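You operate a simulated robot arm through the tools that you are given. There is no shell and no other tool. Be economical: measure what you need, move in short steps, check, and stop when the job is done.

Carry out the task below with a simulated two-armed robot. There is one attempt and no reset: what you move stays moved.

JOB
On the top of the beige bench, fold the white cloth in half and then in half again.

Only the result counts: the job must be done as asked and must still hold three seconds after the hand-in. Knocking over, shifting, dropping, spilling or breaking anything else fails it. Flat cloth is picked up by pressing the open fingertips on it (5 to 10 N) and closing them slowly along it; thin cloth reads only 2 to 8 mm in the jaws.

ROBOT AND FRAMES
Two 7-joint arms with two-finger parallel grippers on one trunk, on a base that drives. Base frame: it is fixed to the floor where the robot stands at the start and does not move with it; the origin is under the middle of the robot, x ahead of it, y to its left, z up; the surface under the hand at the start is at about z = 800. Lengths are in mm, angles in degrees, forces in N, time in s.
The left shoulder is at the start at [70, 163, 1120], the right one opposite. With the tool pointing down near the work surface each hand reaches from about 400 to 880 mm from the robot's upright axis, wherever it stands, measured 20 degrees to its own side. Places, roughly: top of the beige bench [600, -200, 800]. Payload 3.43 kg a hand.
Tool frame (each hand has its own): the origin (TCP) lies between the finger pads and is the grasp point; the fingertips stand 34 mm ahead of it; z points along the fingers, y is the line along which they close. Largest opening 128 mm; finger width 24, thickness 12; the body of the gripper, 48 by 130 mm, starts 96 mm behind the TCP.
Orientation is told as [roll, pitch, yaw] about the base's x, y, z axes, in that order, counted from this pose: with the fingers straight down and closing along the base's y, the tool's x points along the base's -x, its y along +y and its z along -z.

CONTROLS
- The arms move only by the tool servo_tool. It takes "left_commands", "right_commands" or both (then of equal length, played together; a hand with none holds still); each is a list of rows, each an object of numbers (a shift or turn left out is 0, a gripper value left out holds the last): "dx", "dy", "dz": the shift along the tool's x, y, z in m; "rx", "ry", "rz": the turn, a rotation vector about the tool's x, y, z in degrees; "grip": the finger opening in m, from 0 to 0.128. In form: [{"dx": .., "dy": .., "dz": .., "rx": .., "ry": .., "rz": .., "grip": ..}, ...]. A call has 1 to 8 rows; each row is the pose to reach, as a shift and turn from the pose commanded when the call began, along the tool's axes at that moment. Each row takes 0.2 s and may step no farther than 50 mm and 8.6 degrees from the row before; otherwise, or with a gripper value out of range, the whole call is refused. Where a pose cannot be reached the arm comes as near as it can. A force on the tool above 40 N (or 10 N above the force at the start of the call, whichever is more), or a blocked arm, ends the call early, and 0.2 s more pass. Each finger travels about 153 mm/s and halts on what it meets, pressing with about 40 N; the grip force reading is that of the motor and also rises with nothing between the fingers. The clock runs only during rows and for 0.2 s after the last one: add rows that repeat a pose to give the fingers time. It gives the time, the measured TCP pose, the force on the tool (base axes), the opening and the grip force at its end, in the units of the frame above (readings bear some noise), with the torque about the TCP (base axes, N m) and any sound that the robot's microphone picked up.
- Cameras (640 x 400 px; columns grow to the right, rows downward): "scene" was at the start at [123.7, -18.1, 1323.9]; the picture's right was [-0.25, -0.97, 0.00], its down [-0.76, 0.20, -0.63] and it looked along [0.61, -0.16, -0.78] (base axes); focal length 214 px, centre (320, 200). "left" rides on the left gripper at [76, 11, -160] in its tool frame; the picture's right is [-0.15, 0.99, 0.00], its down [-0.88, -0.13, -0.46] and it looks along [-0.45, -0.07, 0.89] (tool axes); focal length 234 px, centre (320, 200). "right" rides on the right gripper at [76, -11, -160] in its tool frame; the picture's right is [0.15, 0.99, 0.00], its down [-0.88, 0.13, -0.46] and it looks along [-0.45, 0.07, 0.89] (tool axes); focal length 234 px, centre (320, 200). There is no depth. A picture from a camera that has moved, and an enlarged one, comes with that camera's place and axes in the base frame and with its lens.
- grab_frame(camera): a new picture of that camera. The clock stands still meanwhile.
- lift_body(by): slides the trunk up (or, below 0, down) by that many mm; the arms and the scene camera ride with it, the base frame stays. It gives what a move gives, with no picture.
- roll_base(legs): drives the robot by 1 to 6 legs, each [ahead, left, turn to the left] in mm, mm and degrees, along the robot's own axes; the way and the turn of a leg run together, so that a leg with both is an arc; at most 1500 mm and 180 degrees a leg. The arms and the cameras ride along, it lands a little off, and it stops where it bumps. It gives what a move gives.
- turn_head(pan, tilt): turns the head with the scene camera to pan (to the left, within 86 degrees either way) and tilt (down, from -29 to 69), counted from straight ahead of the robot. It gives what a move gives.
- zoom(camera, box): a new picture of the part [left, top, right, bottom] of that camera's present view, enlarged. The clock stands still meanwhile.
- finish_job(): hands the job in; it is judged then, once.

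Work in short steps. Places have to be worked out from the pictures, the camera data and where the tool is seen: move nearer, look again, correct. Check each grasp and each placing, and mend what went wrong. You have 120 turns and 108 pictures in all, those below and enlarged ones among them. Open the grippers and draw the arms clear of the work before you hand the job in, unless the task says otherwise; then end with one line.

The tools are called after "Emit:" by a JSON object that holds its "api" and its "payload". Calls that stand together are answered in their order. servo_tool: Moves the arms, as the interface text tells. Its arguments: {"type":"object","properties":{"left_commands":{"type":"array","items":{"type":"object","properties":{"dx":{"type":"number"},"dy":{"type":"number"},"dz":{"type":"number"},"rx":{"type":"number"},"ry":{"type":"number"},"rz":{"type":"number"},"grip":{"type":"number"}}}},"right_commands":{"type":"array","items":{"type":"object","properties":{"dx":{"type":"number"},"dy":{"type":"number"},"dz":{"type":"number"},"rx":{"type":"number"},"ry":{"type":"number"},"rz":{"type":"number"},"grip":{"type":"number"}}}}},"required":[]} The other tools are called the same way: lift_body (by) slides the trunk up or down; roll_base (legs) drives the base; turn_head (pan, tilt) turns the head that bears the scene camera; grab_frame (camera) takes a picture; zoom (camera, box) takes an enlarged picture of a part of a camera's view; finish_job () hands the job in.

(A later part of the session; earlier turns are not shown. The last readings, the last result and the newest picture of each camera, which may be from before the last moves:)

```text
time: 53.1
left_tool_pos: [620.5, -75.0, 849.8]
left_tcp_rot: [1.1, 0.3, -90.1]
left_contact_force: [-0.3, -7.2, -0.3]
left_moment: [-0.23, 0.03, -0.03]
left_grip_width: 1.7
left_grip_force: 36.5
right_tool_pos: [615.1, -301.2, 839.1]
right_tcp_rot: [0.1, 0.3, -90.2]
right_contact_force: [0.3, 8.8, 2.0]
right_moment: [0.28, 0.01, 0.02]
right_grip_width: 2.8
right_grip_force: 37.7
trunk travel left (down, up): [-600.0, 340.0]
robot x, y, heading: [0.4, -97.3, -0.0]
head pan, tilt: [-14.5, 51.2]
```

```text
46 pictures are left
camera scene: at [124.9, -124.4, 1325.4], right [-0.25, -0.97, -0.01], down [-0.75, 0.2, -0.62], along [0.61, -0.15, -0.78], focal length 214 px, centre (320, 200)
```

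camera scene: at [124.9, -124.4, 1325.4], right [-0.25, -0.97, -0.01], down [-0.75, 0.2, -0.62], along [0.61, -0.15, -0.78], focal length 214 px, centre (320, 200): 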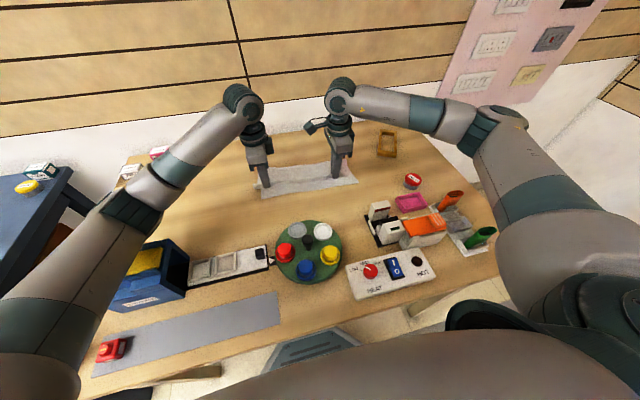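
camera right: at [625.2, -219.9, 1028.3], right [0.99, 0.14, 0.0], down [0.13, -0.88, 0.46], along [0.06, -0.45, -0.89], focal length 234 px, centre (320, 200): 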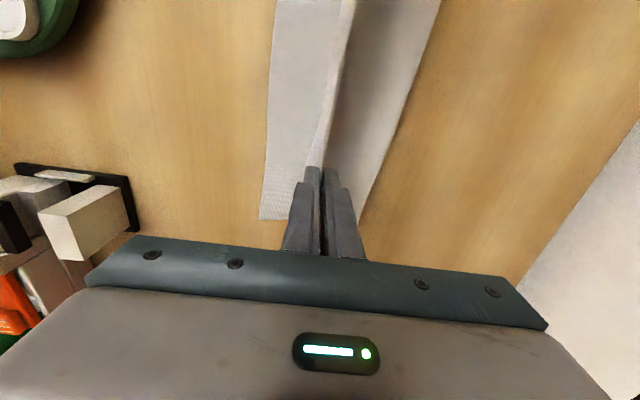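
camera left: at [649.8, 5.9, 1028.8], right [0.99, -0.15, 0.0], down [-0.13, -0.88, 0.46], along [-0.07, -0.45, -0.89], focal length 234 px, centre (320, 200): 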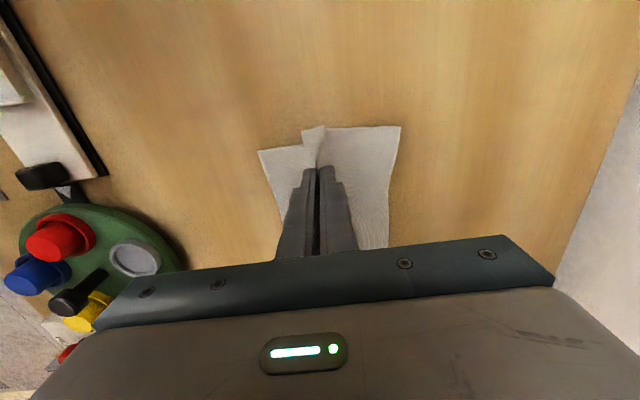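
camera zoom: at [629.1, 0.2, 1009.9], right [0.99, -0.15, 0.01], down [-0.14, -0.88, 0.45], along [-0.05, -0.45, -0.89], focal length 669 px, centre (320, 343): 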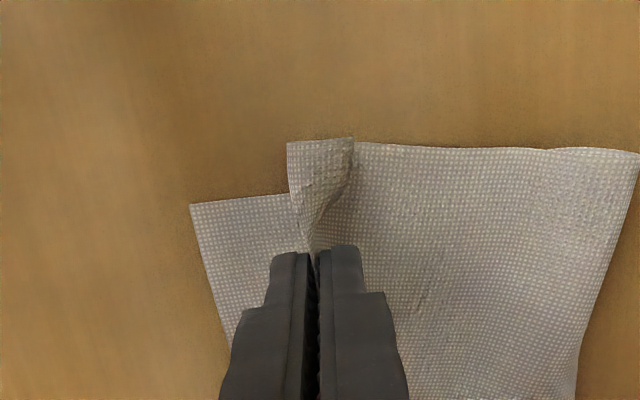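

The left elbow is likely touching something on the left, so I'll back left up slightly and release there. Meanwhile right opens and then sweeps a little toward me so its far finger pushes the upright edge nearward.

Emit:
{"api": "servo_tool", "payload": {"left_commands": [{"dz": -0.006}, {"dz": -0.006, "grip": 0.01}, {"dz": -0.006, "grip": 0.025}, {"dz": -0.006, "grip": 0.04}, {"dz": -0.03}, {"dz": -0.06}, {"dz": -0.09}, {"dz": -0.11}], "right_commands": [{"dz": 0}, {"grip": 0.01}, {"grip": 0.02}, {"dz": -0.004, "grip": 0.024}, {"dz": -0.005, "dy": -0.015}, {"dz": -0.005, "dy": -0.03}, {"dz": -0.005, "dy": -0.042}, {"dz": -0.04, "dy": -0.042}]}}

Emit:
{"api": "grab_frame", "payload": {"camera": "scene"}}

Emit:
{"api": "grab_frame", "payload": {"camera": "left"}}

Emit:
{"api": "grab_frame", "payload": {"camera": "right"}}

```text
time: 55.0
left_tool_pos: [613.2, -70.5, 951.1]
left_tcp_rot: [0.0, 0.0, -90.0]
left_contact_force: [-0.2, 0.8, -0.4]
left_moment: [-0.02, 0.01, 0.0]
left_grip_width: 39.9
left_grip_force: 0.1
right_tool_pos: [569.7, -296.2, 878.8]
right_tcp_rot: [0.1, 0.0, -90.1]
right_contact_force: [-0.5, 0.0, 0.3]
right_moment: [-0.02, -0.04, 0.03]
right_grip_width: 24.0
right_grip_force: 0.0
trunk travel left (down, up): [-600.0, 340.0]
robot x, y, heading: [-1.2, -98.1, 0.1]
head pan, tilt: [-14.5, 51.2]
```

```text
45 pictures are left
camera scene: at [122.9, -116.6, 1323.8], right [-0.25, -0.97, 0.0], down [-0.75, 0.19, -0.63], along [0.61, -0.16, -0.78], focal length 214 px, centre (320, 200)
```

scene: 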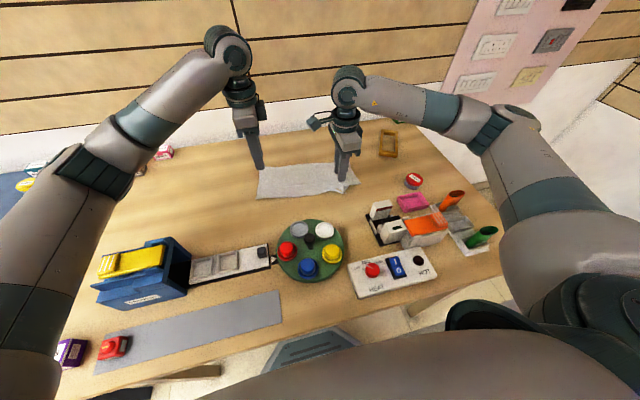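

```text
44 pictures are left
camera left: at [624.7, 7.5, 1108.9], right [0.99, -0.15, 0.0], down [-0.13, -0.88, 0.46], along [-0.07, -0.45, -0.89], focal length 234 px, centre (320, 200)
```

left: 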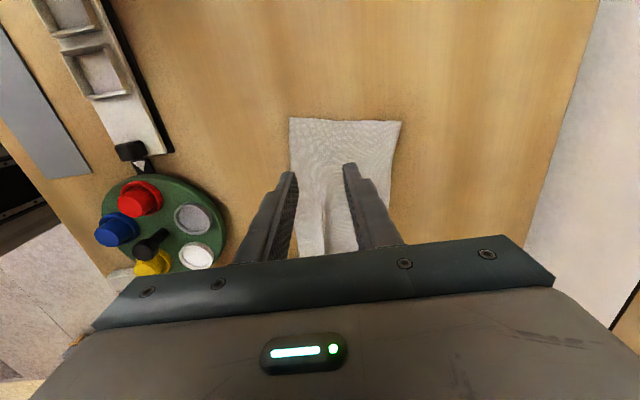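

```text
43 pictures are left
camera right: at [559.9, -219.7, 1039.1], right [0.99, 0.14, 0.0], down [0.13, -0.88, 0.46], along [0.07, -0.45, -0.89], focal length 234 px, centre (320, 200)
```

right: 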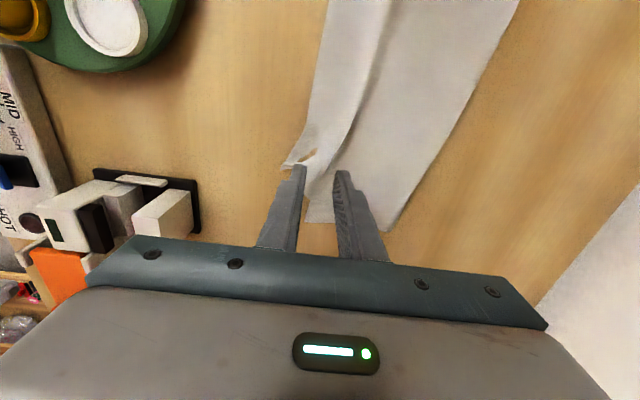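

The robot is back to nominal and the blue box hasn't moved. I'm raising the right hand and inspecting the fold.

Emit:
{"api": "servo_tool", "payload": {"right_commands": [{"dz": -0.04}, {"dz": -0.08, "dx": -0.03}, {"dz": -0.1, "dx": -0.07}]}}

Emit:
{"api": "zoom", "payload": {"camera": "scene", "box": [240, 140, 370, 220]}}

Emit:
{"api": "zoom", "payload": {"camera": "right", "box": [220, 0, 540, 200]}}

```text
time: 55.8
left_tool_pos: [613.8, -70.9, 949.8]
left_tcp_rot: [-0.1, 0.1, -89.9]
left_contact_force: [-0.2, 0.4, -0.8]
left_moment: [0.04, -0.01, -0.01]
left_grip_width: 39.9
left_grip_force: 0.1
right_tool_pos: [569.6, -370.2, 981.2]
right_tcp_rot: [-0.1, 0.0, -90.0]
right_contact_force: [-0.3, 0.7, -0.1]
right_moment: [0.02, -0.03, -0.02]
right_grip_width: 24.4
right_grip_force: 0.1
trunk travel left (down, up): [-600.0, 340.0]
robot x, y, heading: [-1.5, -99.7, -0.2]
head pan, tilt: [-14.5, 51.2]
```

```text
4.92 times, centred on (305, 180) of scene
camera zoom: at [123.1, -118.2, 1323.9], right [-0.25, -0.97, 0.0], down [-0.75, 0.2, -0.63], along [0.61, -0.16, -0.78], focal length 1056 px, centre (394, 298)
```

zoom: 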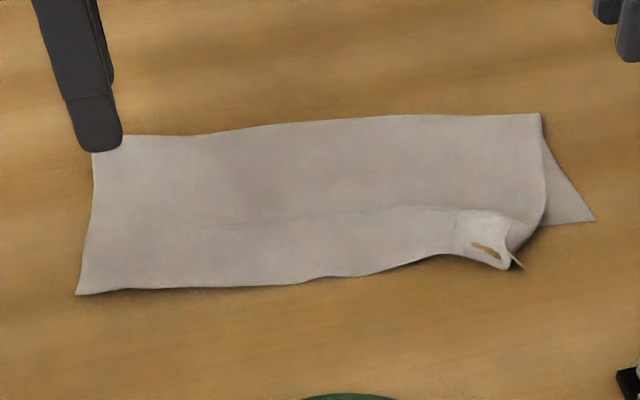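

```text
2.00 times, centred on (380, 100) of right
camera zoom: at [559.6, -292.7, 1140.3], right [0.99, 0.15, 0.0], down [0.13, -0.88, 0.46], along [0.07, -0.45, -0.89], focal length 468 px, centre (200, 400)
```

zoom: 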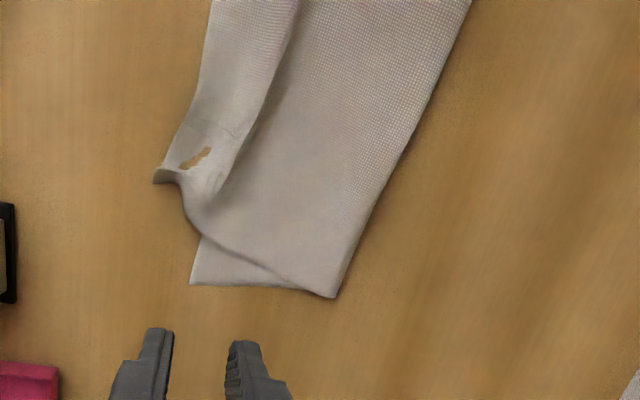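

The left side is folded neatly. On the right, corner B sits at about (533,-308), overhanging toward me and about 60 mm inward of bottom corner C at about (566,-372). That overhang is a single layer, so I'll pinch it there with the right hand and move it onto C.

Emit:
{"api": "servo_tool", "payload": {"right_commands": [{"dx": 0.03, "dy": -0.01, "dz": 0.03}, {"dx": 0.06, "dy": -0.022, "dz": 0.06}, {"dx": 0.06, "dy": -0.022, "dz": 0.1}, {"dx": 0.06, "dy": -0.022, "dz": 0.13}, {"dx": 0.06, "dy": -0.022, "dz": 0.138}, {"dx": 0.06, "dy": -0.022, "dz": 0.138}]}}

Emit:
{"api": "zoom", "payload": {"camera": "right", "box": [220, 80, 420, 220]}}

```text
time: 57.1
left_tool_pos: [614.2, -69.3, 949.0]
left_tcp_rot: [0.0, 0.0, -90.0]
left_contact_force: [0.4, 0.4, -0.1]
left_moment: [-0.04, 0.0, -0.01]
left_grip_width: 39.9
left_grip_force: 0.0
right_tool_pos: [549.1, -306.3, 840.0]
right_tcp_rot: [-0.2, -0.1, -90.2]
right_contact_force: [-0.2, -0.7, 0.8]
right_moment: [0.01, 0.03, 0.0]
right_grip_width: 23.9
right_grip_force: 0.1
trunk travel left (down, up): [-600.0, 340.0]
robot x, y, heading: [1.2, -96.8, 0.0]
head pan, tilt: [-14.5, 51.2]
```

```text
2.86 times, centred on (320, 150) of right
camera zoom: at [539.6, -230.5, 1000.1], right [0.99, 0.14, 0.0], down [0.13, -0.88, 0.46], along [0.06, -0.45, -0.89], focal length 669 px, centre (320, 343)
```

zoom: 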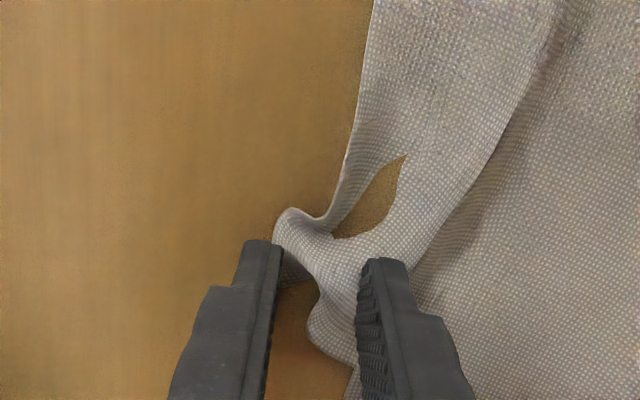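

The corner strip lies between the fingers. I'm lowering a few mm and closing slowly.

Emit:
{"api": "servo_tool", "payload": {"right_commands": [{"dz": 0.004}, {"dz": 0.005, "grip": 0.02}, {"dz": 0.005, "grip": 0.016}, {"dz": 0.005, "grip": 0.012}, {"dz": 0.005, "grip": 0.008}, {"dz": 0.005, "grip": 0.004}, {"dz": 0.005, "grip": 0.0}, {"dz": 0.005, "grip": 0.0}]}}

Emit:
{"api": "zoom", "payload": {"camera": "right", "box": [220, 80, 420, 220]}}

```text
time: 59.0
left_tool_pos: [614.1, -69.9, 950.5]
left_tcp_rot: [0.0, 0.1, -90.0]
left_contact_force: [-1.2, 0.4, 1.0]
left_moment: [0.0, -0.02, 0.0]
left_grip_width: 39.9
left_grip_force: 0.0
right_tool_pos: [549.6, -307.7, 837.2]
right_tcp_rot: [-0.1, 0.0, -90.3]
right_contact_force: [0.3, 0.3, 0.3]
right_moment: [0.01, -0.02, 0.0]
right_grip_width: 1.9
right_grip_force: 36.8
trunk travel left (down, up): [-600.0, 340.0]
robot x, y, heading: [-0.2, -98.2, 0.1]
head pan, tilt: [-14.5, 51.2]
```

```text
2.86 times, centred on (320, 150) of right
camera zoom: at [539.8, -230.2, 996.4], right [0.99, 0.14, 0.0], down [0.13, -0.88, 0.46], along [0.06, -0.45, -0.89], focal length 669 px, centre (320, 343)
```

zoom: 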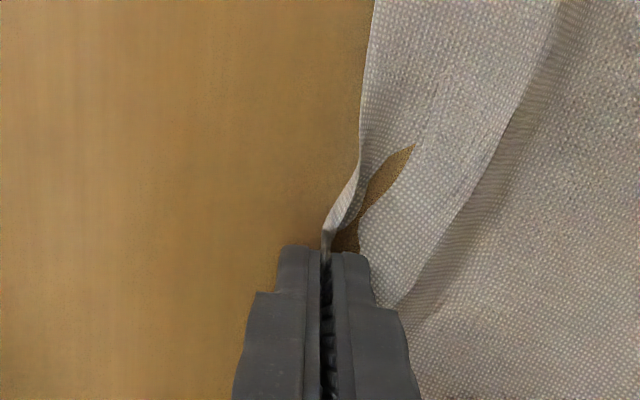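

Gripped at 1.9 mm. I'm lifting 25 mm, moving toward C at (580,-352) and lowering, while watching the pull force.

Emit:
{"api": "servo_tool", "payload": {"right_commands": [{"dz": -0.015}, {"dz": -0.028, "dy": 0.01, "dx": -0.01}, {"dz": -0.03, "dy": 0.022, "dx": -0.025}, {"dz": -0.028, "dy": 0.03, "dx": -0.038}, {"dz": -0.018, "dy": 0.031, "dx": -0.044}, {"dz": -0.008, "dy": 0.031, "dx": -0.046}, {"dz": -0.004, "dy": 0.031, "dx": -0.046}]}}

Emit:
{"api": "zoom", "payload": {"camera": "scene", "box": [240, 140, 370, 220]}}

Emit:
{"api": "grab_frame", "payload": {"camera": "right"}}

```text
time: 60.5
left_tool_pos: [613.3, -69.0, 949.8]
left_tcp_rot: [0.0, -0.1, -90.0]
left_contact_force: [0.7, 1.0, -0.6]
left_moment: [-0.01, 0.03, -0.02]
left_grip_width: 40.1
left_grip_force: 0.0
right_tool_pos: [579.5, -351.2, 840.5]
right_tcp_rot: [0.0, 0.0, -90.1]
right_contact_force: [-0.2, -0.9, 0.5]
right_moment: [-0.01, 0.0, 0.03]
right_grip_width: 1.8
right_grip_force: 36.6
trunk travel left (down, up): [-600.0, 340.0]
robot x, y, heading: [0.9, -100.1, 0.0]
head pan, tilt: [-14.5, 51.2]
```

```text
4.92 times, centred on (305, 180) of scene
camera zoom: at [123.7, -117.1, 1323.9], right [-0.25, -0.97, 0.0], down [-0.76, 0.19, -0.63], along [0.61, -0.16, -0.78], focal length 1056 px, centre (394, 298)
```

zoom: 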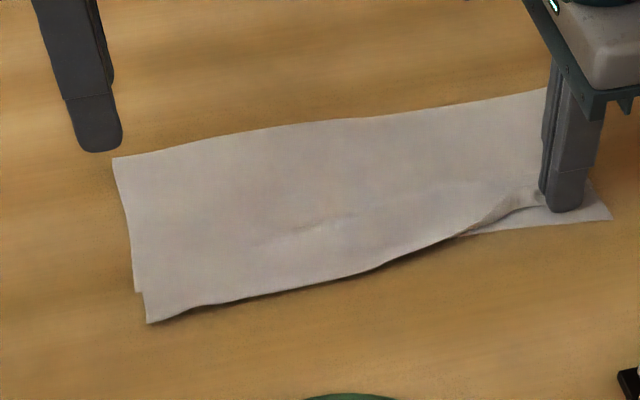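

```text
37 pictures are left
camera right: at [571.0, -275.0, 1000.6], right [0.99, 0.14, 0.0], down [0.13, -0.88, 0.46], along [0.07, -0.45, -0.89], focal length 234 px, centre (320, 200)
```

right: 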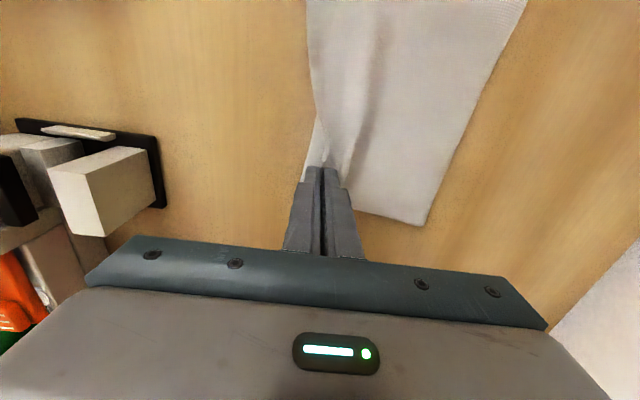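

The corner is almost over C and the fold looks good. I'm releasing with a short, slightly higher sweep toward me and then raising the hand.

Emit:
{"api": "servo_tool", "payload": {"right_commands": [{"grip": 0.008}, {"grip": 0.018}, {"dz": -0.004, "grip": 0.022}, {"dz": -0.006, "dy": -0.012}, {"dz": -0.008, "dy": -0.024}, {"dz": -0.045, "dy": -0.024}, {"dz": -0.09, "dy": -0.024}, {"dz": -0.13, "dy": -0.024, "dx": -0.03}]}}

Emit:
{"api": "zoom", "payload": {"camera": "scene", "box": [240, 140, 370, 220]}}

Emit:
{"api": "grab_frame", "payload": {"camera": "right"}}

```text
time: 62.4
left_tool_pos: [612.9, -70.4, 950.1]
left_tcp_rot: [0.0, 0.2, -90.0]
left_contact_force: [-0.1, -0.2, 1.0]
left_moment: [0.04, -0.03, 0.01]
left_grip_width: 40.1
left_grip_force: 0.0
right_tool_pos: [553.7, -381.9, 972.4]
right_tcp_rot: [0.0, -0.1, -90.2]
right_contact_force: [-0.6, -1.3, 1.1]
right_moment: [0.02, -0.02, -0.01]
right_grip_width: 22.0
right_grip_force: 0.0
trunk travel left (down, up): [-600.0, 340.0]
robot x, y, heading: [-0.3, -98.7, 0.0]
head pan, tilt: [-14.5, 51.2]
```

```text
4.92 times, centred on (305, 180) of scene
camera zoom: at [122.4, -118.4, 1324.0], right [-0.25, -0.97, 0.0], down [-0.75, 0.2, -0.63], along [0.61, -0.16, -0.78], focal length 1056 px, centre (394, 298)
```

zoom: 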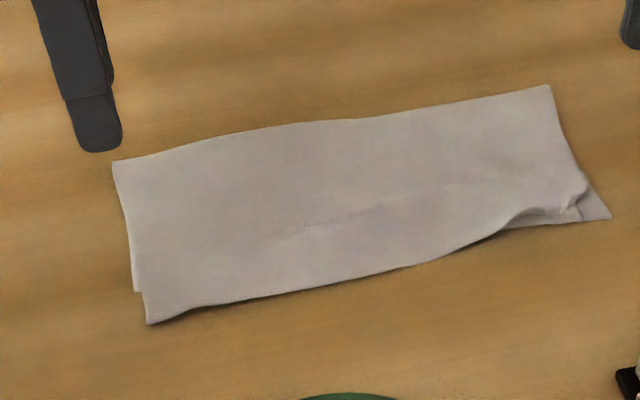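

```text
35 pictures are left
camera right: at [544.2, -305.3, 1132.0], right [0.99, 0.14, 0.0], down [0.13, -0.88, 0.46], along [0.07, -0.45, -0.89], focal length 234 px, centre (320, 200)
```

right: 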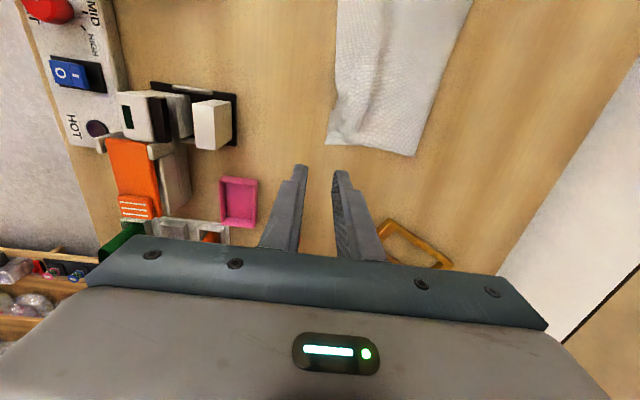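

The first fold is good: the half cloth spans x≈560–704 and y≈-65 to -390. For the second fold I'll bring the left short edge over to the right, with the left hand on the far corner and the right hand on the near one. First I'm driving 100 mm right, which keeps the left elbow clear of the box, and testing left yaw -180 so the cameras don't clash.

Emit:
{"api": "roll_base", "payload": {"legs": [[0, -100, 0]]}}

Emit:
{"api": "servo_tool", "payload": {"left_commands": [{"rz": 8.5}, {"rz": 17}, {"rz": 25.5}, {"rz": 34}, {"rz": 42.5}, {"rz": 51}, {"rz": 59.5}, {"rz": 67}], "right_commands": [{"rz": -8.5}, {"rz": -17}, {"rz": -25.5}, {"rz": -34}, {"rz": -42.5}, {"rz": -51}, {"rz": -59.5}, {"rz": -67}]}}

```text
time: 63.5
left_tool_pos: [613.5, -169.6, 949.9]
left_tcp_rot: [0.0, 0.0, -89.9]
left_contact_force: [0.7, 0.9, -0.1]
left_moment: [0.04, 0.01, -0.01]
left_grip_width: 39.7
left_grip_force: 0.0
right_tool_pos: [555.0, -480.0, 971.2]
right_tcp_rot: [-0.1, -0.1, -90.0]
right_contact_force: [-0.2, -0.3, 0.3]
right_moment: [0.0, -0.02, -0.03]
right_grip_width: 22.1
right_grip_force: 0.1
trunk travel left (down, up): [-600.0, 340.0]
robot x, y, heading: [-0.4, -200.5, -0.1]
head pan, tilt: [-14.5, 51.2]
```

```text
time: 65.3
left_tool_pos: [614.8, -168.1, 950.1]
left_tcp_rot: [0.0, 0.1, -157.0]
left_contact_force: [-0.1, -0.3, 0.2]
left_moment: [0.01, -0.01, 0.01]
left_grip_width: 39.8
left_grip_force: 0.1
right_tool_pos: [555.4, -479.4, 970.4]
right_tcp_rot: [0.0, 0.0, -23.0]
right_contact_force: [0.2, 0.0, 0.5]
right_moment: [-0.01, 0.02, 0.0]
right_grip_width: 21.9
right_grip_force: 0.0
trunk travel left (down, up): [-600.0, 340.0]
robot x, y, heading: [0.1, -196.9, 0.2]
head pan, tilt: [-14.5, 51.2]
```

Left yaw -157 is reachable. I'm finishing both rotations and moving left over the far-left corner, with right starting toward the near-left.

Emit:
{"api": "servo_tool", "payload": {"left_commands": [{"rz": 8}, {"rz": 16}, {"rz": 23}, {"rz": 23}], "right_commands": [{"rz": -8}, {"rz": -16}, {"rz": -23}, {"rz": -23}]}}

Emit:
{"api": "servo_tool", "payload": {"left_commands": [{"dx": 0.02, "dy": -0.03}, {"dx": 0.04, "dy": -0.06}, {"dx": 0.07, "dy": -0.085}, {"dx": 0.07, "dy": -0.085}, {"dx": 0.07, "dy": -0.085}, {"dx": 0.07, "dy": -0.085}], "right_commands": [{"dx": 0.0, "dy": 0.04}, {"dx": 0.0, "dy": 0.08}, {"dx": 0.0, "dy": 0.12}, {"dx": 0.0, "dy": 0.16}, {"dx": 0.0, "dy": 0.2}, {"dx": 0.0, "dy": 0.24}]}}

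Emit:
{"api": "grab_frame", "payload": {"camera": "scene"}}

Emit:
{"api": "grab_frame", "payload": {"camera": "left"}}

```text
time: 66.3
left_tool_pos: [614.9, -167.9, 950.2]
left_tcp_rot: [0.1, 0.0, 179.9]
left_contact_force: [0.1, 0.4, 0.2]
left_moment: [0.03, -0.01, 0.02]
left_grip_width: 39.9
left_grip_force: 0.1
right_tool_pos: [555.6, -479.8, 971.1]
right_tcp_rot: [0.0, 0.1, 0.0]
right_contact_force: [0.2, 0.1, 0.4]
right_moment: [0.01, 0.03, 0.01]
right_grip_width: 22.1
right_grip_force: 0.0
trunk travel left (down, up): [-600.0, 340.0]
robot x, y, heading: [3.3, -199.7, 0.1]
head pan, tilt: [-14.5, 51.2]
```

```text
time: 67.7
left_tool_pos: [684.2, -82.4, 950.2]
left_tcp_rot: [0.1, 0.0, -179.9]
left_contact_force: [-0.4, 0.5, -0.7]
left_moment: [-0.06, -0.01, 0.0]
left_grip_width: 40.1
left_grip_force: 0.1
right_tool_pos: [554.4, -238.0, 970.9]
right_tcp_rot: [-0.1, 0.1, 0.0]
right_contact_force: [0.0, -0.2, -0.2]
right_moment: [-0.01, -0.03, -0.02]
right_grip_width: 22.2
right_grip_force: 0.0
trunk travel left (down, up): [-600.0, 340.0]
robot x, y, heading: [0.2, -193.3, 0.1]
head pan, tilt: [-14.5, 51.2]
```

```text
34 pictures are left
camera scene: at [123.9, -214.0, 1323.9], right [-0.25, -0.97, 0.0], down [-0.76, 0.19, -0.63], along [0.61, -0.16, -0.78], focal length 214 px, centre (320, 200)
```

scene: 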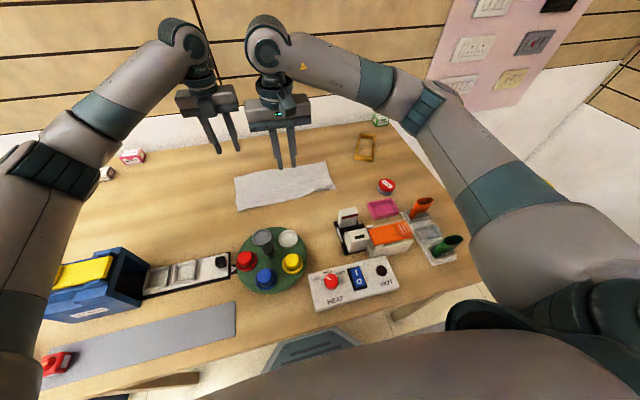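

```text
33 pictures are left
camera left: at [760.6, -92.9, 1110.2], right [-0.15, -0.99, 0.0], down [-0.88, 0.13, 0.46], along [-0.45, 0.06, -0.89], focal length 234 px, centre (320, 200)
```

left: 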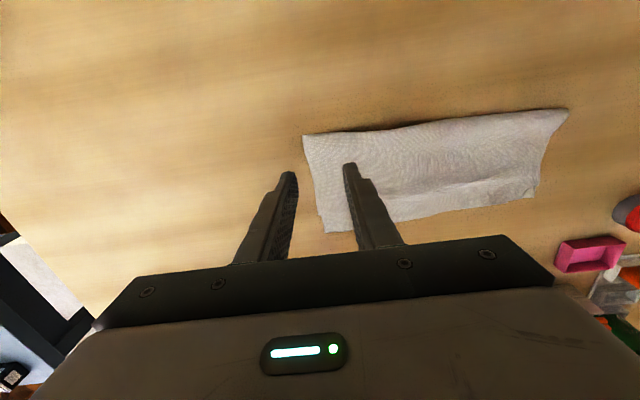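

The left camera puts the left edge from about (701,-64) to (557,-72). I'm positioning left at (684,-88) and right at (580,-93) with 48 mm openings, just above the cloth.

Emit:
{"api": "servo_tool", "payload": {"left_commands": [{"dy": 0.003, "dz": 0.02, "grip": 0.048}, {"dy": 0.006, "dz": 0.04}, {"dy": 0.006, "dz": 0.06}, {"dy": 0.006, "dz": 0.08}, {"dy": 0.006, "dz": 0.106}, {"dy": 0.006, "dz": 0.106}, {"dy": 0.006, "dz": 0.106}, {"dy": 0.006, "dz": 0.106}], "right_commands": [{"dx": -0.01, "dy": 0.03, "grip": 0.048}, {"dx": -0.02, "dy": 0.06}, {"dx": -0.026, "dy": 0.09}, {"dx": -0.026, "dy": 0.12}, {"dx": -0.026, "dy": 0.145, "dz": 0.03}, {"dx": -0.026, "dy": 0.145, "dz": 0.07}, {"dx": -0.026, "dy": 0.145, "dz": 0.11}, {"dx": -0.026, "dy": 0.145, "dz": 0.127}]}}

Emit:
{"api": "zoom", "payload": {"camera": "left", "box": [220, 80, 420, 220]}}

Emit:
{"api": "zoom", "payload": {"camera": "right", "box": [220, 80, 420, 220]}}

```text
time: 68.9
left_tool_pos: [686.3, -80.8, 848.0]
left_tcp_rot: [-0.2, -0.3, -179.0]
left_contact_force: [0.1, 0.4, -0.5]
left_moment: [-0.02, 0.03, 0.01]
left_grip_width: 48.0
left_grip_force: 0.0
right_tool_pos: [582.3, -104.4, 949.9]
right_tcp_rot: [-0.3, 0.2, -0.2]
right_contact_force: [-2.2, -0.3, 1.7]
right_moment: [0.14, -0.38, 0.14]
right_grip_width: 47.8
right_grip_force: 0.1
trunk travel left (down, up): [-600.0, 340.0]
robot x, y, heading: [-2.2, -196.1, 0.1]
head pan, tilt: [-14.5, 51.2]
stopped in row 5 (right hand): the force on the tool passed its limit at 63 N (the readings are from after the stop); the commanded pose is now the measured one
```

```text
2.86 times, centred on (320, 150) of left
camera zoom: at [764.1, -90.6, 1007.3], right [-0.13, -0.99, 0.0], down [-0.88, 0.11, 0.46], along [-0.46, 0.06, -0.89], focal length 669 px, centre (320, 343)
```

zoom: 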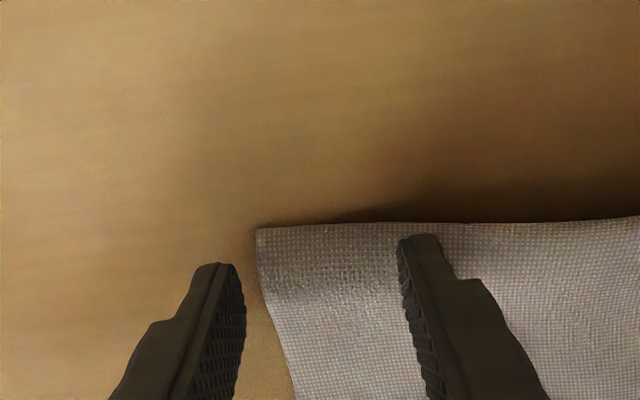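

```text
2.86 times, centred on (320, 150) of right
camera zoom: at [508.4, -113.8, 1110.5], right [-0.14, 0.99, -0.01], down [0.88, 0.13, 0.45], along [0.45, 0.06, -0.89], focal length 669 px, centre (320, 343)
```

zoom: 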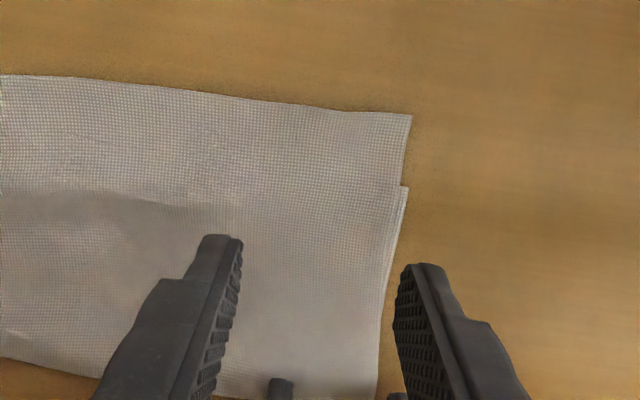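

The right hand bumped the left arm because its wrist was 100 mm higher than the left's, and the cloth is undisturbed. I'll back right away, raise left, and raise the trunk 150 mm so the forearms come down more steeply and clear each other.

Emit:
{"api": "servo_tool", "payload": {"left_commands": [{"dz": 0.0}, {"dz": 0.0}, {"dz": 0.0}, {"dz": -0.02}, {"dz": -0.04}], "right_commands": [{"dy": -0.04}, {"dy": -0.08}, {"dy": -0.12}, {"dy": -0.15}, {"dy": -0.15}]}}

Emit:
{"api": "lift_body", "payload": {"by": 150}}

```text
time: 70.1
left_tool_pos: [686.8, -80.6, 889.3]
left_tcp_rot: [-0.1, -0.4, -179.1]
left_contact_force: [-0.2, 0.4, -0.1]
left_moment: [0.03, 0.03, 0.01]
left_grip_width: 47.8
left_grip_force: 0.0
right_tool_pos: [581.0, -256.1, 949.3]
right_tcp_rot: [-0.4, 0.2, -0.1]
right_contact_force: [-0.7, -0.1, 0.3]
right_moment: [0.0, -0.01, -0.01]
right_grip_width: 47.8
right_grip_force: 0.1
trunk travel left (down, up): [-600.0, 340.0]
robot x, y, heading: [3.7, -198.7, -0.1]
head pan, tilt: [-14.5, 51.2]
```

```text
time: 71.8
left_tool_pos: [687.7, -81.4, 1039.0]
left_tcp_rot: [-0.2, -0.3, -179.1]
left_contact_force: [-1.6, 0.0, 0.3]
left_moment: [0.04, 0.01, 0.0]
left_grip_width: 48.0
left_grip_force: 0.0
right_tool_pos: [582.3, -255.3, 1099.8]
right_tcp_rot: [-0.3, 0.1, -0.3]
right_contact_force: [0.2, 0.3, -0.9]
right_moment: [0.04, 0.0, 0.02]
right_grip_width: 48.2
right_grip_force: 0.0
trunk travel left (down, up): [-750.0, 190.0]
robot x, y, heading: [-5.7, -196.5, 0.1]
head pan, tilt: [-14.5, 51.2]
```

The trunk is up. I'm lowering left to just above the far corner and right to a low position over the cloth middle, leaning right's body 12° toward me for extra clearance.

Emit:
{"api": "servo_tool", "payload": {"left_commands": [{"dz": 0.03}, {"dz": 0.06}, {"dz": 0.09}, {"dz": 0.12}, {"dz": 0.15, "dy": 0.003}, {"dz": 0.175, "dy": 0.005}, {"dz": 0.192, "dy": 0.005}], "right_commands": [{"dz": 0.035, "ry": -4}, {"dz": 0.07, "ry": -8}, {"dz": 0.11, "ry": -12, "dx": 0.003}, {"dz": 0.15, "ry": -12, "dx": 0.005}, {"dz": 0.19, "ry": -12, "dx": 0.007}, {"dz": 0.22, "ry": -12, "dx": 0.007}, {"dz": 0.243, "ry": -12, "dx": 0.007}]}}

Emit:
{"api": "grab_frame", "payload": {"camera": "scene"}}

```text
time: 73.4
left_tool_pos: [689.0, -86.5, 846.6]
left_tcp_rot: [-0.2, -0.2, -179.1]
left_contact_force: [-0.2, -0.8, 0.9]
left_moment: [-0.01, 0.0, -0.02]
left_grip_width: 47.9
left_grip_force: 0.1
right_tool_pos: [575.0, -256.3, 854.6]
right_tcp_rot: [-0.5, -11.9, -0.2]
right_contact_force: [-0.5, -0.1, -0.8]
right_moment: [0.03, 0.0, 0.0]
right_grip_width: 48.0
right_grip_force: 0.1
trunk travel left (down, up): [-750.0, 190.0]
robot x, y, heading: [-2.2, -200.1, -0.4]
head pan, tilt: [-14.5, 51.2]
```

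```text
30 pictures are left
camera scene: at [124.4, -215.9, 1473.9], right [-0.25, -0.97, 0.0], down [-0.76, 0.19, -0.63], along [0.61, -0.16, -0.78], focal length 214 px, centre (320, 200)
```

scene: 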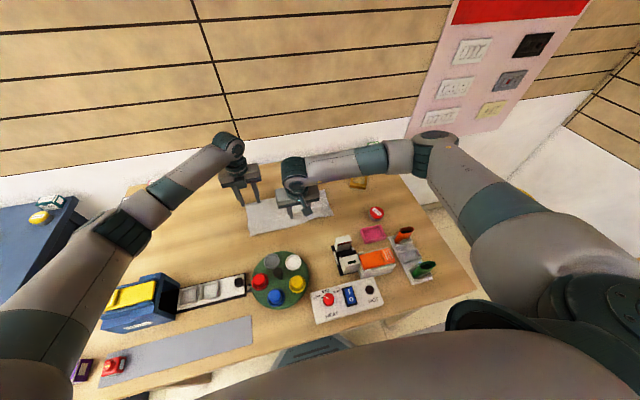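

There's good separation now. I'm sliding right along +y at low height toward the near-left corner.

Emit:
{"api": "servo_tool", "payload": {"right_commands": [{"dy": 0.025}, {"dy": 0.05}, {"dy": 0.075}, {"dy": 0.1}, {"dy": 0.12}, {"dy": 0.14}, {"dy": 0.155}, {"dy": 0.162}]}}

Emit:
{"api": "zoom", "payload": {"camera": "right", "box": [220, 80, 420, 220]}}

Emit:
{"api": "zoom", "payload": {"camera": "left", "box": [220, 80, 420, 220]}}

```text
time: 75.2
left_tool_pos: [687.6, -85.9, 846.8]
left_tcp_rot: [-0.1, -0.2, -179.1]
left_contact_force: [0.0, 0.2, 0.1]
left_moment: [-0.02, -0.04, -0.02]
left_grip_width: 48.1
left_grip_force: 0.1
right_tool_pos: [574.4, -95.0, 855.8]
right_tcp_rot: [-0.4, -11.8, -0.2]
right_contact_force: [-1.0, -0.7, 0.2]
right_moment: [0.01, 0.05, 0.0]
right_grip_width: 48.0
right_grip_force: 0.0
trunk travel left (down, up): [-750.0, 190.0]
robot x, y, heading: [1.9, -196.5, 0.1]
head pan, tilt: [-14.5, 51.2]
```

```text
2.86 times, centred on (320, 150) of right
camera zoom: at [468.5, -103.7, 996.4], right [-0.14, 0.99, -0.04], down [0.77, 0.13, 0.63], along [0.62, 0.06, -0.78], focal length 669 px, centre (320, 343)
```

zoom: 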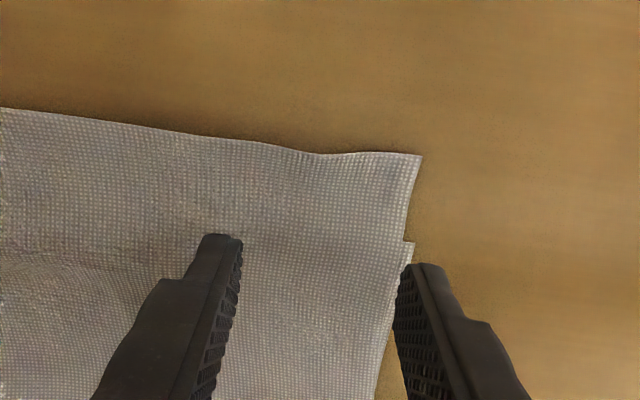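

```text
2.86 times, centred on (320, 150) of left
camera zoom: at [764.8, -95.9, 1005.8], right [-0.13, -0.99, 0.0], down [-0.88, 0.12, 0.46], along [-0.46, 0.06, -0.89], focal length 669 px, centre (320, 343)
```

zoom: 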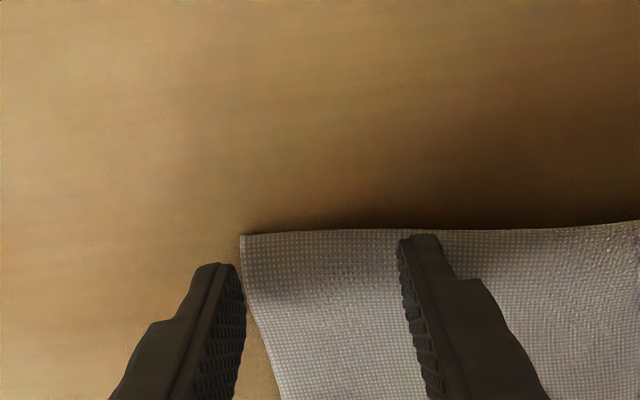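

Both are well placed. I'll nudge right about 10 mm farther so it covers both layers, and bring both to contact.

Emit:
{"api": "servo_tool", "payload": {"left_commands": [{"dz": 0.004}, {"dz": 0.008}, {"dz": 0.0115}, {"dz": 0.0115}], "right_commands": [{"dx": -0.006, "dz": 0.005}, {"dx": -0.006, "dz": 0.011}, {"dx": -0.006, "dz": 0.017}, {"dx": -0.006, "dz": 0.0185}]}}

```text
time: 76.2
left_tool_pos: [686.1, -86.6, 835.9]
left_tcp_rot: [-0.1, -0.3, -179.0]
left_contact_force: [0.0, -0.2, 0.0]
left_moment: [0.02, 0.02, 0.03]
left_grip_width: 48.1
left_grip_force: 0.1
right_tool_pos: [583.4, -95.2, 837.4]
right_tcp_rot: [-0.4, -11.9, -0.3]
right_contact_force: [1.2, 0.1, 0.6]
right_moment: [0.02, -0.02, -0.01]
right_grip_width: 48.2
right_grip_force: 0.0
trunk travel left (down, up): [-750.0, 190.0]
robot x, y, heading: [2.8, -198.1, -0.0]
head pan, tilt: [-14.5, 51.2]
```

There's no contact yet, so I'm pressing a little further on both.

Emit:
{"api": "servo_tool", "payload": {"left_commands": [{"dz": 0.0015}, {"dz": 0.003}, {"dz": 0.003}], "right_commands": [{"dz": 0.0015}, {"dz": 0.003}, {"dz": 0.003}]}}

```text
time: 77.0
left_tool_pos: [685.2, -86.0, 834.2]
left_tcp_rot: [-0.2, -0.1, -179.1]
left_contact_force: [1.7, 0.1, 6.8]
left_moment: [-0.04, -0.03, 0.0]
left_grip_width: 48.0
left_grip_force: 0.1
right_tool_pos: [582.8, -94.9, 836.9]
right_tcp_rot: [-0.3, -11.9, -0.1]
right_contact_force: [-1.8, -1.1, 13.3]
right_moment: [0.25, 0.11, 0.07]
right_grip_width: 47.8
right_grip_force: 0.1
trunk travel left (down, up): [-750.0, 190.0]
robot x, y, heading: [-2.1, -196.3, 0.1]
head pan, tilt: [-14.5, 51.2]
```

Left reads 7 N and right 13 N. I'm adding a bit on the left and closing slowly to about half.

Emit:
{"api": "servo_tool", "payload": {"left_commands": [{"dz": 0.0012}, {"dz": 0.0012, "grip": 0.045}, {"dz": 0.0012, "grip": 0.042}, {"dz": 0.0012, "grip": 0.039}, {"dz": 0.0012, "grip": 0.036}, {"dz": 0.0012, "grip": 0.033}, {"dz": 0.0012, "grip": 0.03}, {"dz": 0.0012, "grip": 0.027}], "right_commands": [{"dz": 0.0005}, {"dz": 0.0005, "grip": 0.045}, {"dz": 0.0005, "grip": 0.042}, {"dz": 0.0005, "grip": 0.039}, {"dz": 0.0005, "grip": 0.036}, {"dz": 0.0005, "grip": 0.033}, {"dz": 0.0005, "grip": 0.03}, {"dz": 0.0005, "grip": 0.027}]}}

Emit:
{"api": "zoom", "payload": {"camera": "right", "box": [220, 80, 420, 220]}}

Emit:
{"api": "zoom", "payload": {"camera": "left", "box": [220, 80, 420, 220]}}

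```text
time: 78.8
left_tool_pos: [684.5, -84.7, 834.1]
left_tcp_rot: [-0.3, 0.0, -179.1]
left_contact_force: [-0.9, 3.2, 24.8]
left_moment: [-0.36, 0.21, -0.05]
left_grip_width: 24.5
left_grip_force: 0.0
right_tool_pos: [583.6, -96.5, 837.0]
right_tcp_rot: [-0.4, -12.1, -0.1]
right_contact_force: [-1.5, -4.7, 16.6]
right_moment: [0.05, 0.09, 0.06]
right_grip_width: 24.8
right_grip_force: 0.1
trunk travel left (down, up): [-750.0, 190.0]
robot x, y, heading: [0.9, -200.7, -0.1]
head pan, tilt: [-14.5, 51.2]
```

```text
2.86 times, centred on (320, 150) of right
camera zoom: at [475.6, -104.5, 977.9], right [-0.14, 0.99, -0.04], down [0.77, 0.13, 0.63], along [0.63, 0.06, -0.78], focal length 669 px, centre (320, 343)
```

zoom: 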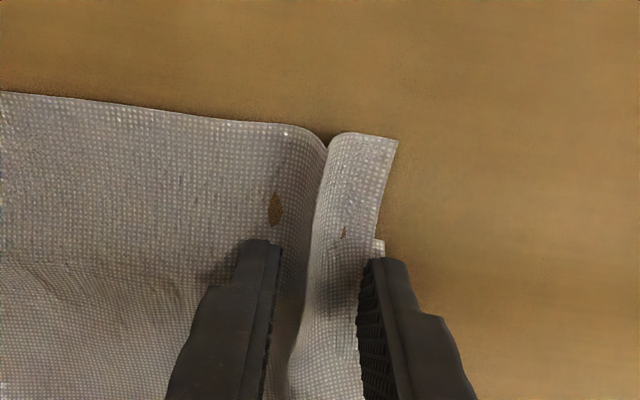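

```text
2.86 times, centred on (320, 150) of left
camera zoom: at [760.0, -95.4, 994.3], right [-0.13, -0.99, 0.0], down [-0.88, 0.11, 0.46], along [-0.45, 0.06, -0.89], focal length 669 px, centre (320, 343)
```

zoom: 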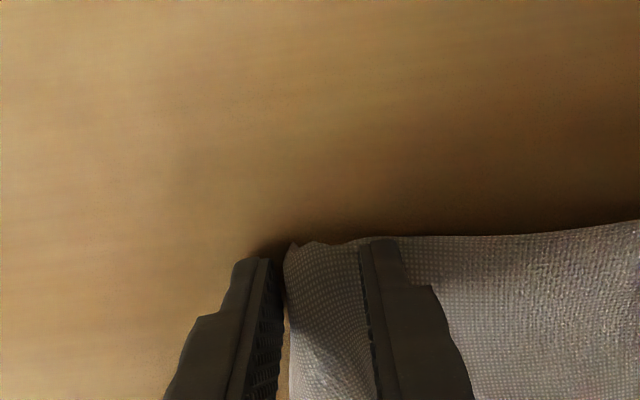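

Both ridges are forming, and on the right the two layers move together. I'm closing fully.

Emit:
{"api": "servo_tool", "payload": {"left_commands": [{"grip": 0.022}, {"grip": 0.018}, {"grip": 0.014}, {"grip": 0.01}, {"grip": 0.006}, {"grip": 0.002}, {"grip": 0.0}, {"grip": 0.0}], "right_commands": [{"grip": 0.022}, {"grip": 0.018}, {"grip": 0.014}, {"grip": 0.01}, {"grip": 0.006}, {"grip": 0.002}, {"grip": 0.0}, {"grip": 0.0}]}}

Emit:
{"api": "servo_tool", "payload": {"left_commands": [{"dz": -0.006}, {"dz": -0.016}, {"dz": -0.03}], "right_commands": [{"dz": -0.006}, {"dz": -0.016}, {"dz": -0.03}]}}

Emit:
{"api": "grab_frame", "payload": {"camera": "right"}}

Emit:
{"api": "grab_frame", "payload": {"camera": "left"}}

Emit:
{"api": "zoom", "payload": {"camera": "scene", "box": [210, 160, 360, 254]}}

```text
time: 80.6
left_tool_pos: [683.3, -87.3, 836.1]
left_tcp_rot: [-0.2, -0.1, -179.1]
left_contact_force: [-7.4, -3.2, 29.1]
left_moment: [-0.41, 0.35, -0.08]
left_grip_width: 3.0
left_grip_force: 37.5
right_tool_pos: [581.8, -96.1, 836.6]
right_tcp_rot: [-0.3, -12.0, -0.3]
right_contact_force: [4.7, -2.1, 10.8]
right_moment: [-0.01, -0.13, 0.01]
right_grip_width: 2.1
right_grip_force: 37.0
trunk travel left (down, up): [-750.0, 190.0]
robot x, y, heading: [0.1, -198.7, -0.5]
head pan, tilt: [-14.5, 51.2]
```

```text
time: 81.4
left_tool_pos: [684.1, -84.9, 859.3]
left_tcp_rot: [-0.3, -0.4, -179.0]
left_contact_force: [-14.9, -1.3, -1.0]
left_moment: [-0.03, 0.33, -0.08]
left_grip_width: 2.9
left_grip_force: 37.3
right_tool_pos: [578.6, -95.0, 864.9]
right_tcp_rot: [-0.3, -12.0, -0.4]
right_contact_force: [15.1, 1.2, 0.6]
right_moment: [0.09, -0.47, 0.02]
right_grip_width: 1.8
right_grip_force: 36.4
trunk travel left (down, up): [-750.0, 190.0]
robot x, y, heading: [1.2, -200.9, 0.3]
head pan, tilt: [-14.5, 51.2]
```

```text
25 pictures are left
camera right: at [472.5, -104.0, 1005.1], right [-0.14, 0.99, -0.04], down [0.77, 0.13, 0.63], along [0.63, 0.06, -0.78], focal length 234 px, centre (320, 200)
```

right: 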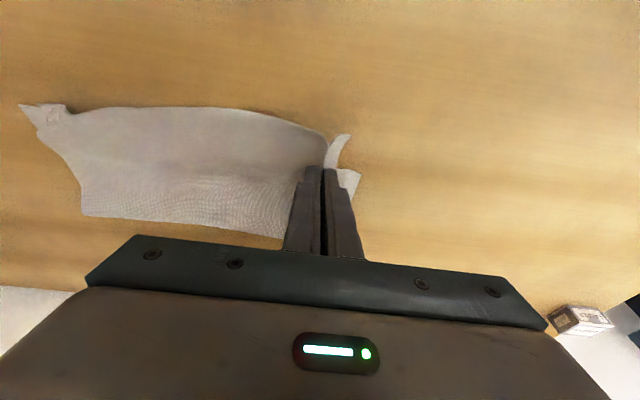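

```text
24 pictures are left
camera left: at [761.7, -95.1, 1018.6], right [-0.13, -0.99, 0.0], down [-0.88, 0.11, 0.46], along [-0.46, 0.06, -0.89], focal length 234 px, centre (320, 200)
```

left: 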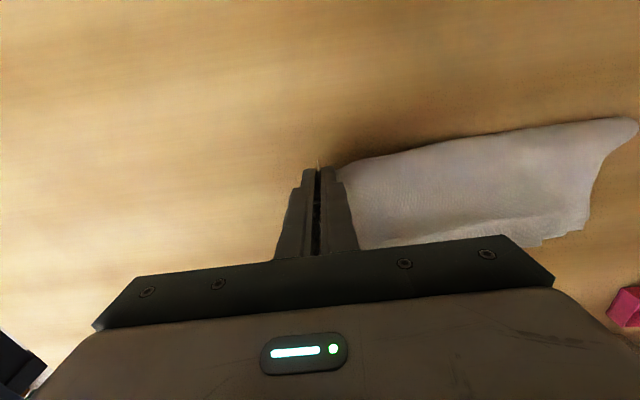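

```text
4.26 times, centred on (285, 207) of scene
camera zoom: at [123.0, -216.1, 1473.8], right [-0.25, -0.97, 0.0], down [-0.75, 0.19, -0.63], along [0.61, -0.16, -0.78], focal length 913 px, centre (469, 170)
```

zoom: 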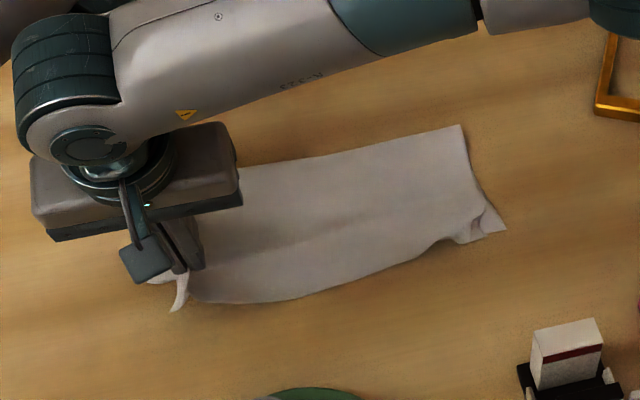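

Both hands hold, with 15 N of tension between them along x. I'm relaxing that 3–4 mm and carrying the left edge on an arc around y≈-203 up to the apex.

Emit:
{"api": "servo_tool", "payload": {"left_commands": [{"dy": 0.005, "dz": -0.02}, {"dy": 0.014, "dz": -0.043}, {"dy": 0.032, "dz": -0.063}, {"dy": 0.057, "dz": -0.077}, {"dy": 0.086, "dz": -0.083}, {"dy": 0.116, "dz": -0.083}], "right_commands": [{"dy": -0.005, "dx": -0.0077, "dz": -0.0196}, {"dy": -0.014, "dx": -0.0125, "dz": -0.042}, {"dy": -0.032, "dx": -0.0166, "dz": -0.0616}, {"dy": -0.057, "dx": -0.0195, "dz": -0.0753}, {"dy": -0.086, "dx": -0.0208, "dz": -0.0812}, {"dy": -0.116, "dx": -0.0208, "dz": -0.0812}]}}

Emit:
{"api": "zoom", "payload": {"camera": "scene", "box": [210, 140, 370, 240]}}

Emit:
{"api": "grab_frame", "payload": {"camera": "right"}}

```text
time: 82.8
left_tool_pos: [688.8, -203.8, 943.7]
left_tcp_rot: [-0.2, -0.3, -179.1]
left_contact_force: [-14.5, -0.7, 0.0]
left_moment: [0.01, 0.35, -0.08]
left_grip_width: 2.9
left_grip_force: 37.8
right_tool_pos: [584.2, -212.4, 948.4]
right_tcp_rot: [-0.3, -11.9, -0.2]
right_contact_force: [14.2, 0.1, 0.5]
right_moment: [0.06, -0.47, -0.01]
right_grip_width: 1.8
right_grip_force: 36.8
trunk travel left (down, up): [-750.0, 190.0]
robot x, y, heading: [-2.3, -198.0, -0.1]
head pan, tilt: [-14.5, 51.2]
```

```text
4.00 times, centred on (290, 190) of scene
camera zoom: at [123.8, -219.0, 1473.9], right [-0.25, -0.97, 0.0], down [-0.76, 0.2, -0.63], along [0.61, -0.15, -0.78], focal length 858 px, centre (440, 240)
```

zoom: 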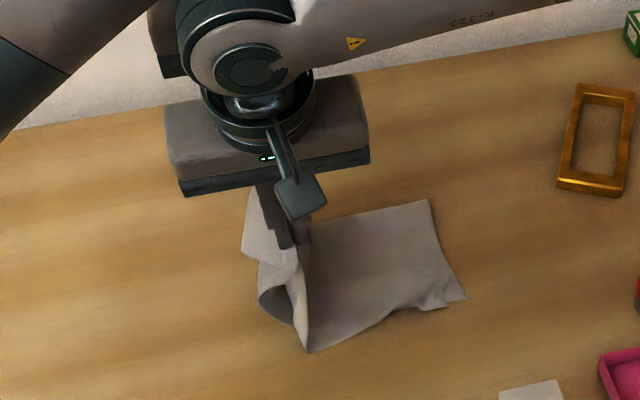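

```text
21 pictures are left
camera right: at [477.4, -221.7, 1089.2], right [-0.14, 0.99, -0.03], down [0.77, 0.13, 0.63], along [0.63, 0.06, -0.78], focal length 234 px, centre (320, 200)
```

right: 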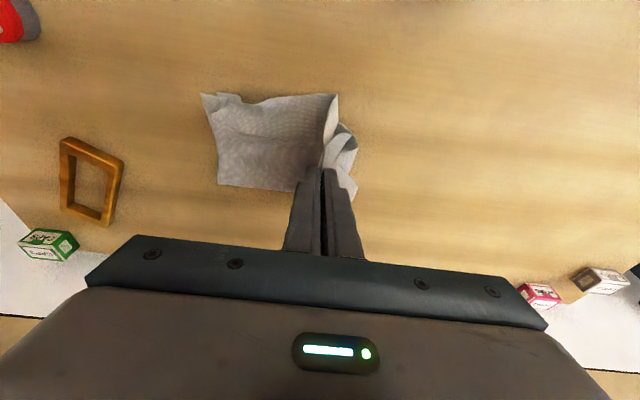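

The right jaw seems to hold only the upper layer, but the left holds the crease with both. I'll continue laying the edge down, since the loose lower near corner will end up on top where it can be fixed, and relax the tension.

Emit:
{"api": "servo_tool", "payload": {"left_commands": [{"dy": 0.02, "dz": 0.016, "dx": -0.002}, {"dy": 0.04, "dz": 0.028, "dx": -0.004}, {"dy": 0.063, "dz": 0.043, "dx": -0.004}, {"dy": 0.083, "dz": 0.06, "dx": -0.004}, {"dy": 0.1, "dz": 0.078, "dx": -0.004}, {"dy": 0.11, "dz": 0.092, "dx": -0.004}], "right_commands": [{"dy": -0.02, "dx": 0.0013, "dz": 0.0156}, {"dy": -0.04, "dx": 0.0018, "dz": 0.0274}, {"dy": -0.063, "dx": 0.005, "dz": 0.042}, {"dy": -0.083, "dx": 0.0085, "dz": 0.0587}, {"dy": -0.1, "dx": 0.0123, "dz": 0.0763}, {"dy": -0.11, "dx": 0.0151, "dz": 0.09}]}}

Emit:
{"api": "zoom", "payload": {"camera": "scene", "box": [210, 140, 370, 240]}}

Emit:
{"api": "grab_frame", "payload": {"camera": "right"}}

```text
time: 84.2
left_tool_pos: [684.8, -312.1, 850.3]
left_tcp_rot: [-0.2, -0.2, -179.2]
left_contact_force: [-3.3, -0.6, -0.3]
left_moment: [0.05, 0.04, -0.05]
left_grip_width: 3.0
left_grip_force: 37.7
right_tool_pos: [584.8, -322.8, 857.8]
right_tcp_rot: [-0.3, -11.9, -0.2]
right_contact_force: [2.7, -0.8, -0.8]
right_moment: [0.04, -0.07, 0.03]
right_grip_width: 1.7
right_grip_force: 36.8
trunk travel left (down, up): [-750.0, 190.0]
robot x, y, heading: [-1.2, -199.0, -0.0]
head pan, tilt: [-14.5, 51.2]
```

```text
4.00 times, centred on (290, 190) of scene
camera zoom: at [123.9, -217.0, 1473.9], right [-0.25, -0.97, 0.0], down [-0.76, 0.2, -0.63], along [0.61, -0.16, -0.78], focal length 858 px, centre (440, 240)
```

zoom: 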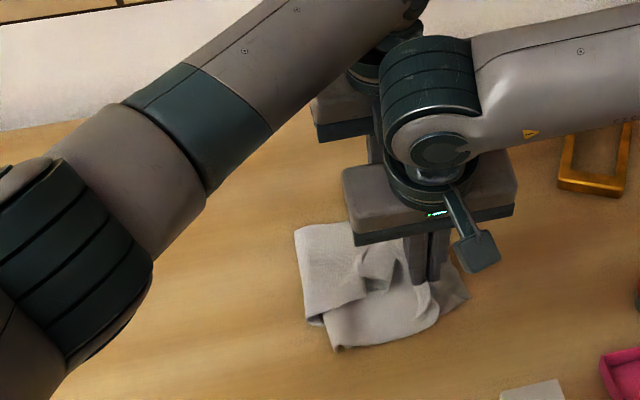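

```text
19 pictures are left
camera right: at [478.6, -331.1, 999.0], right [-0.14, 0.99, -0.04], down [0.77, 0.13, 0.63], along [0.62, 0.06, -0.78], focal length 234 px, centre (320, 200)
```

right: 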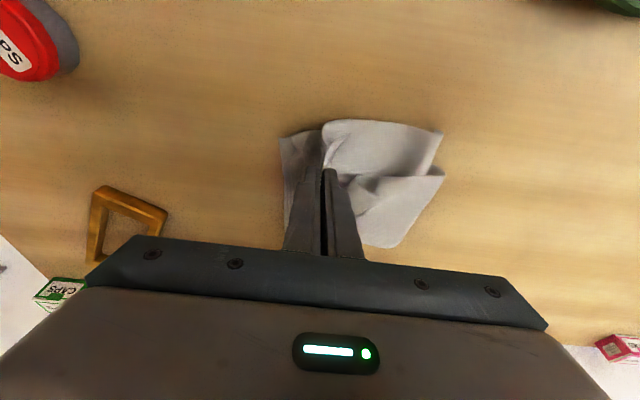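

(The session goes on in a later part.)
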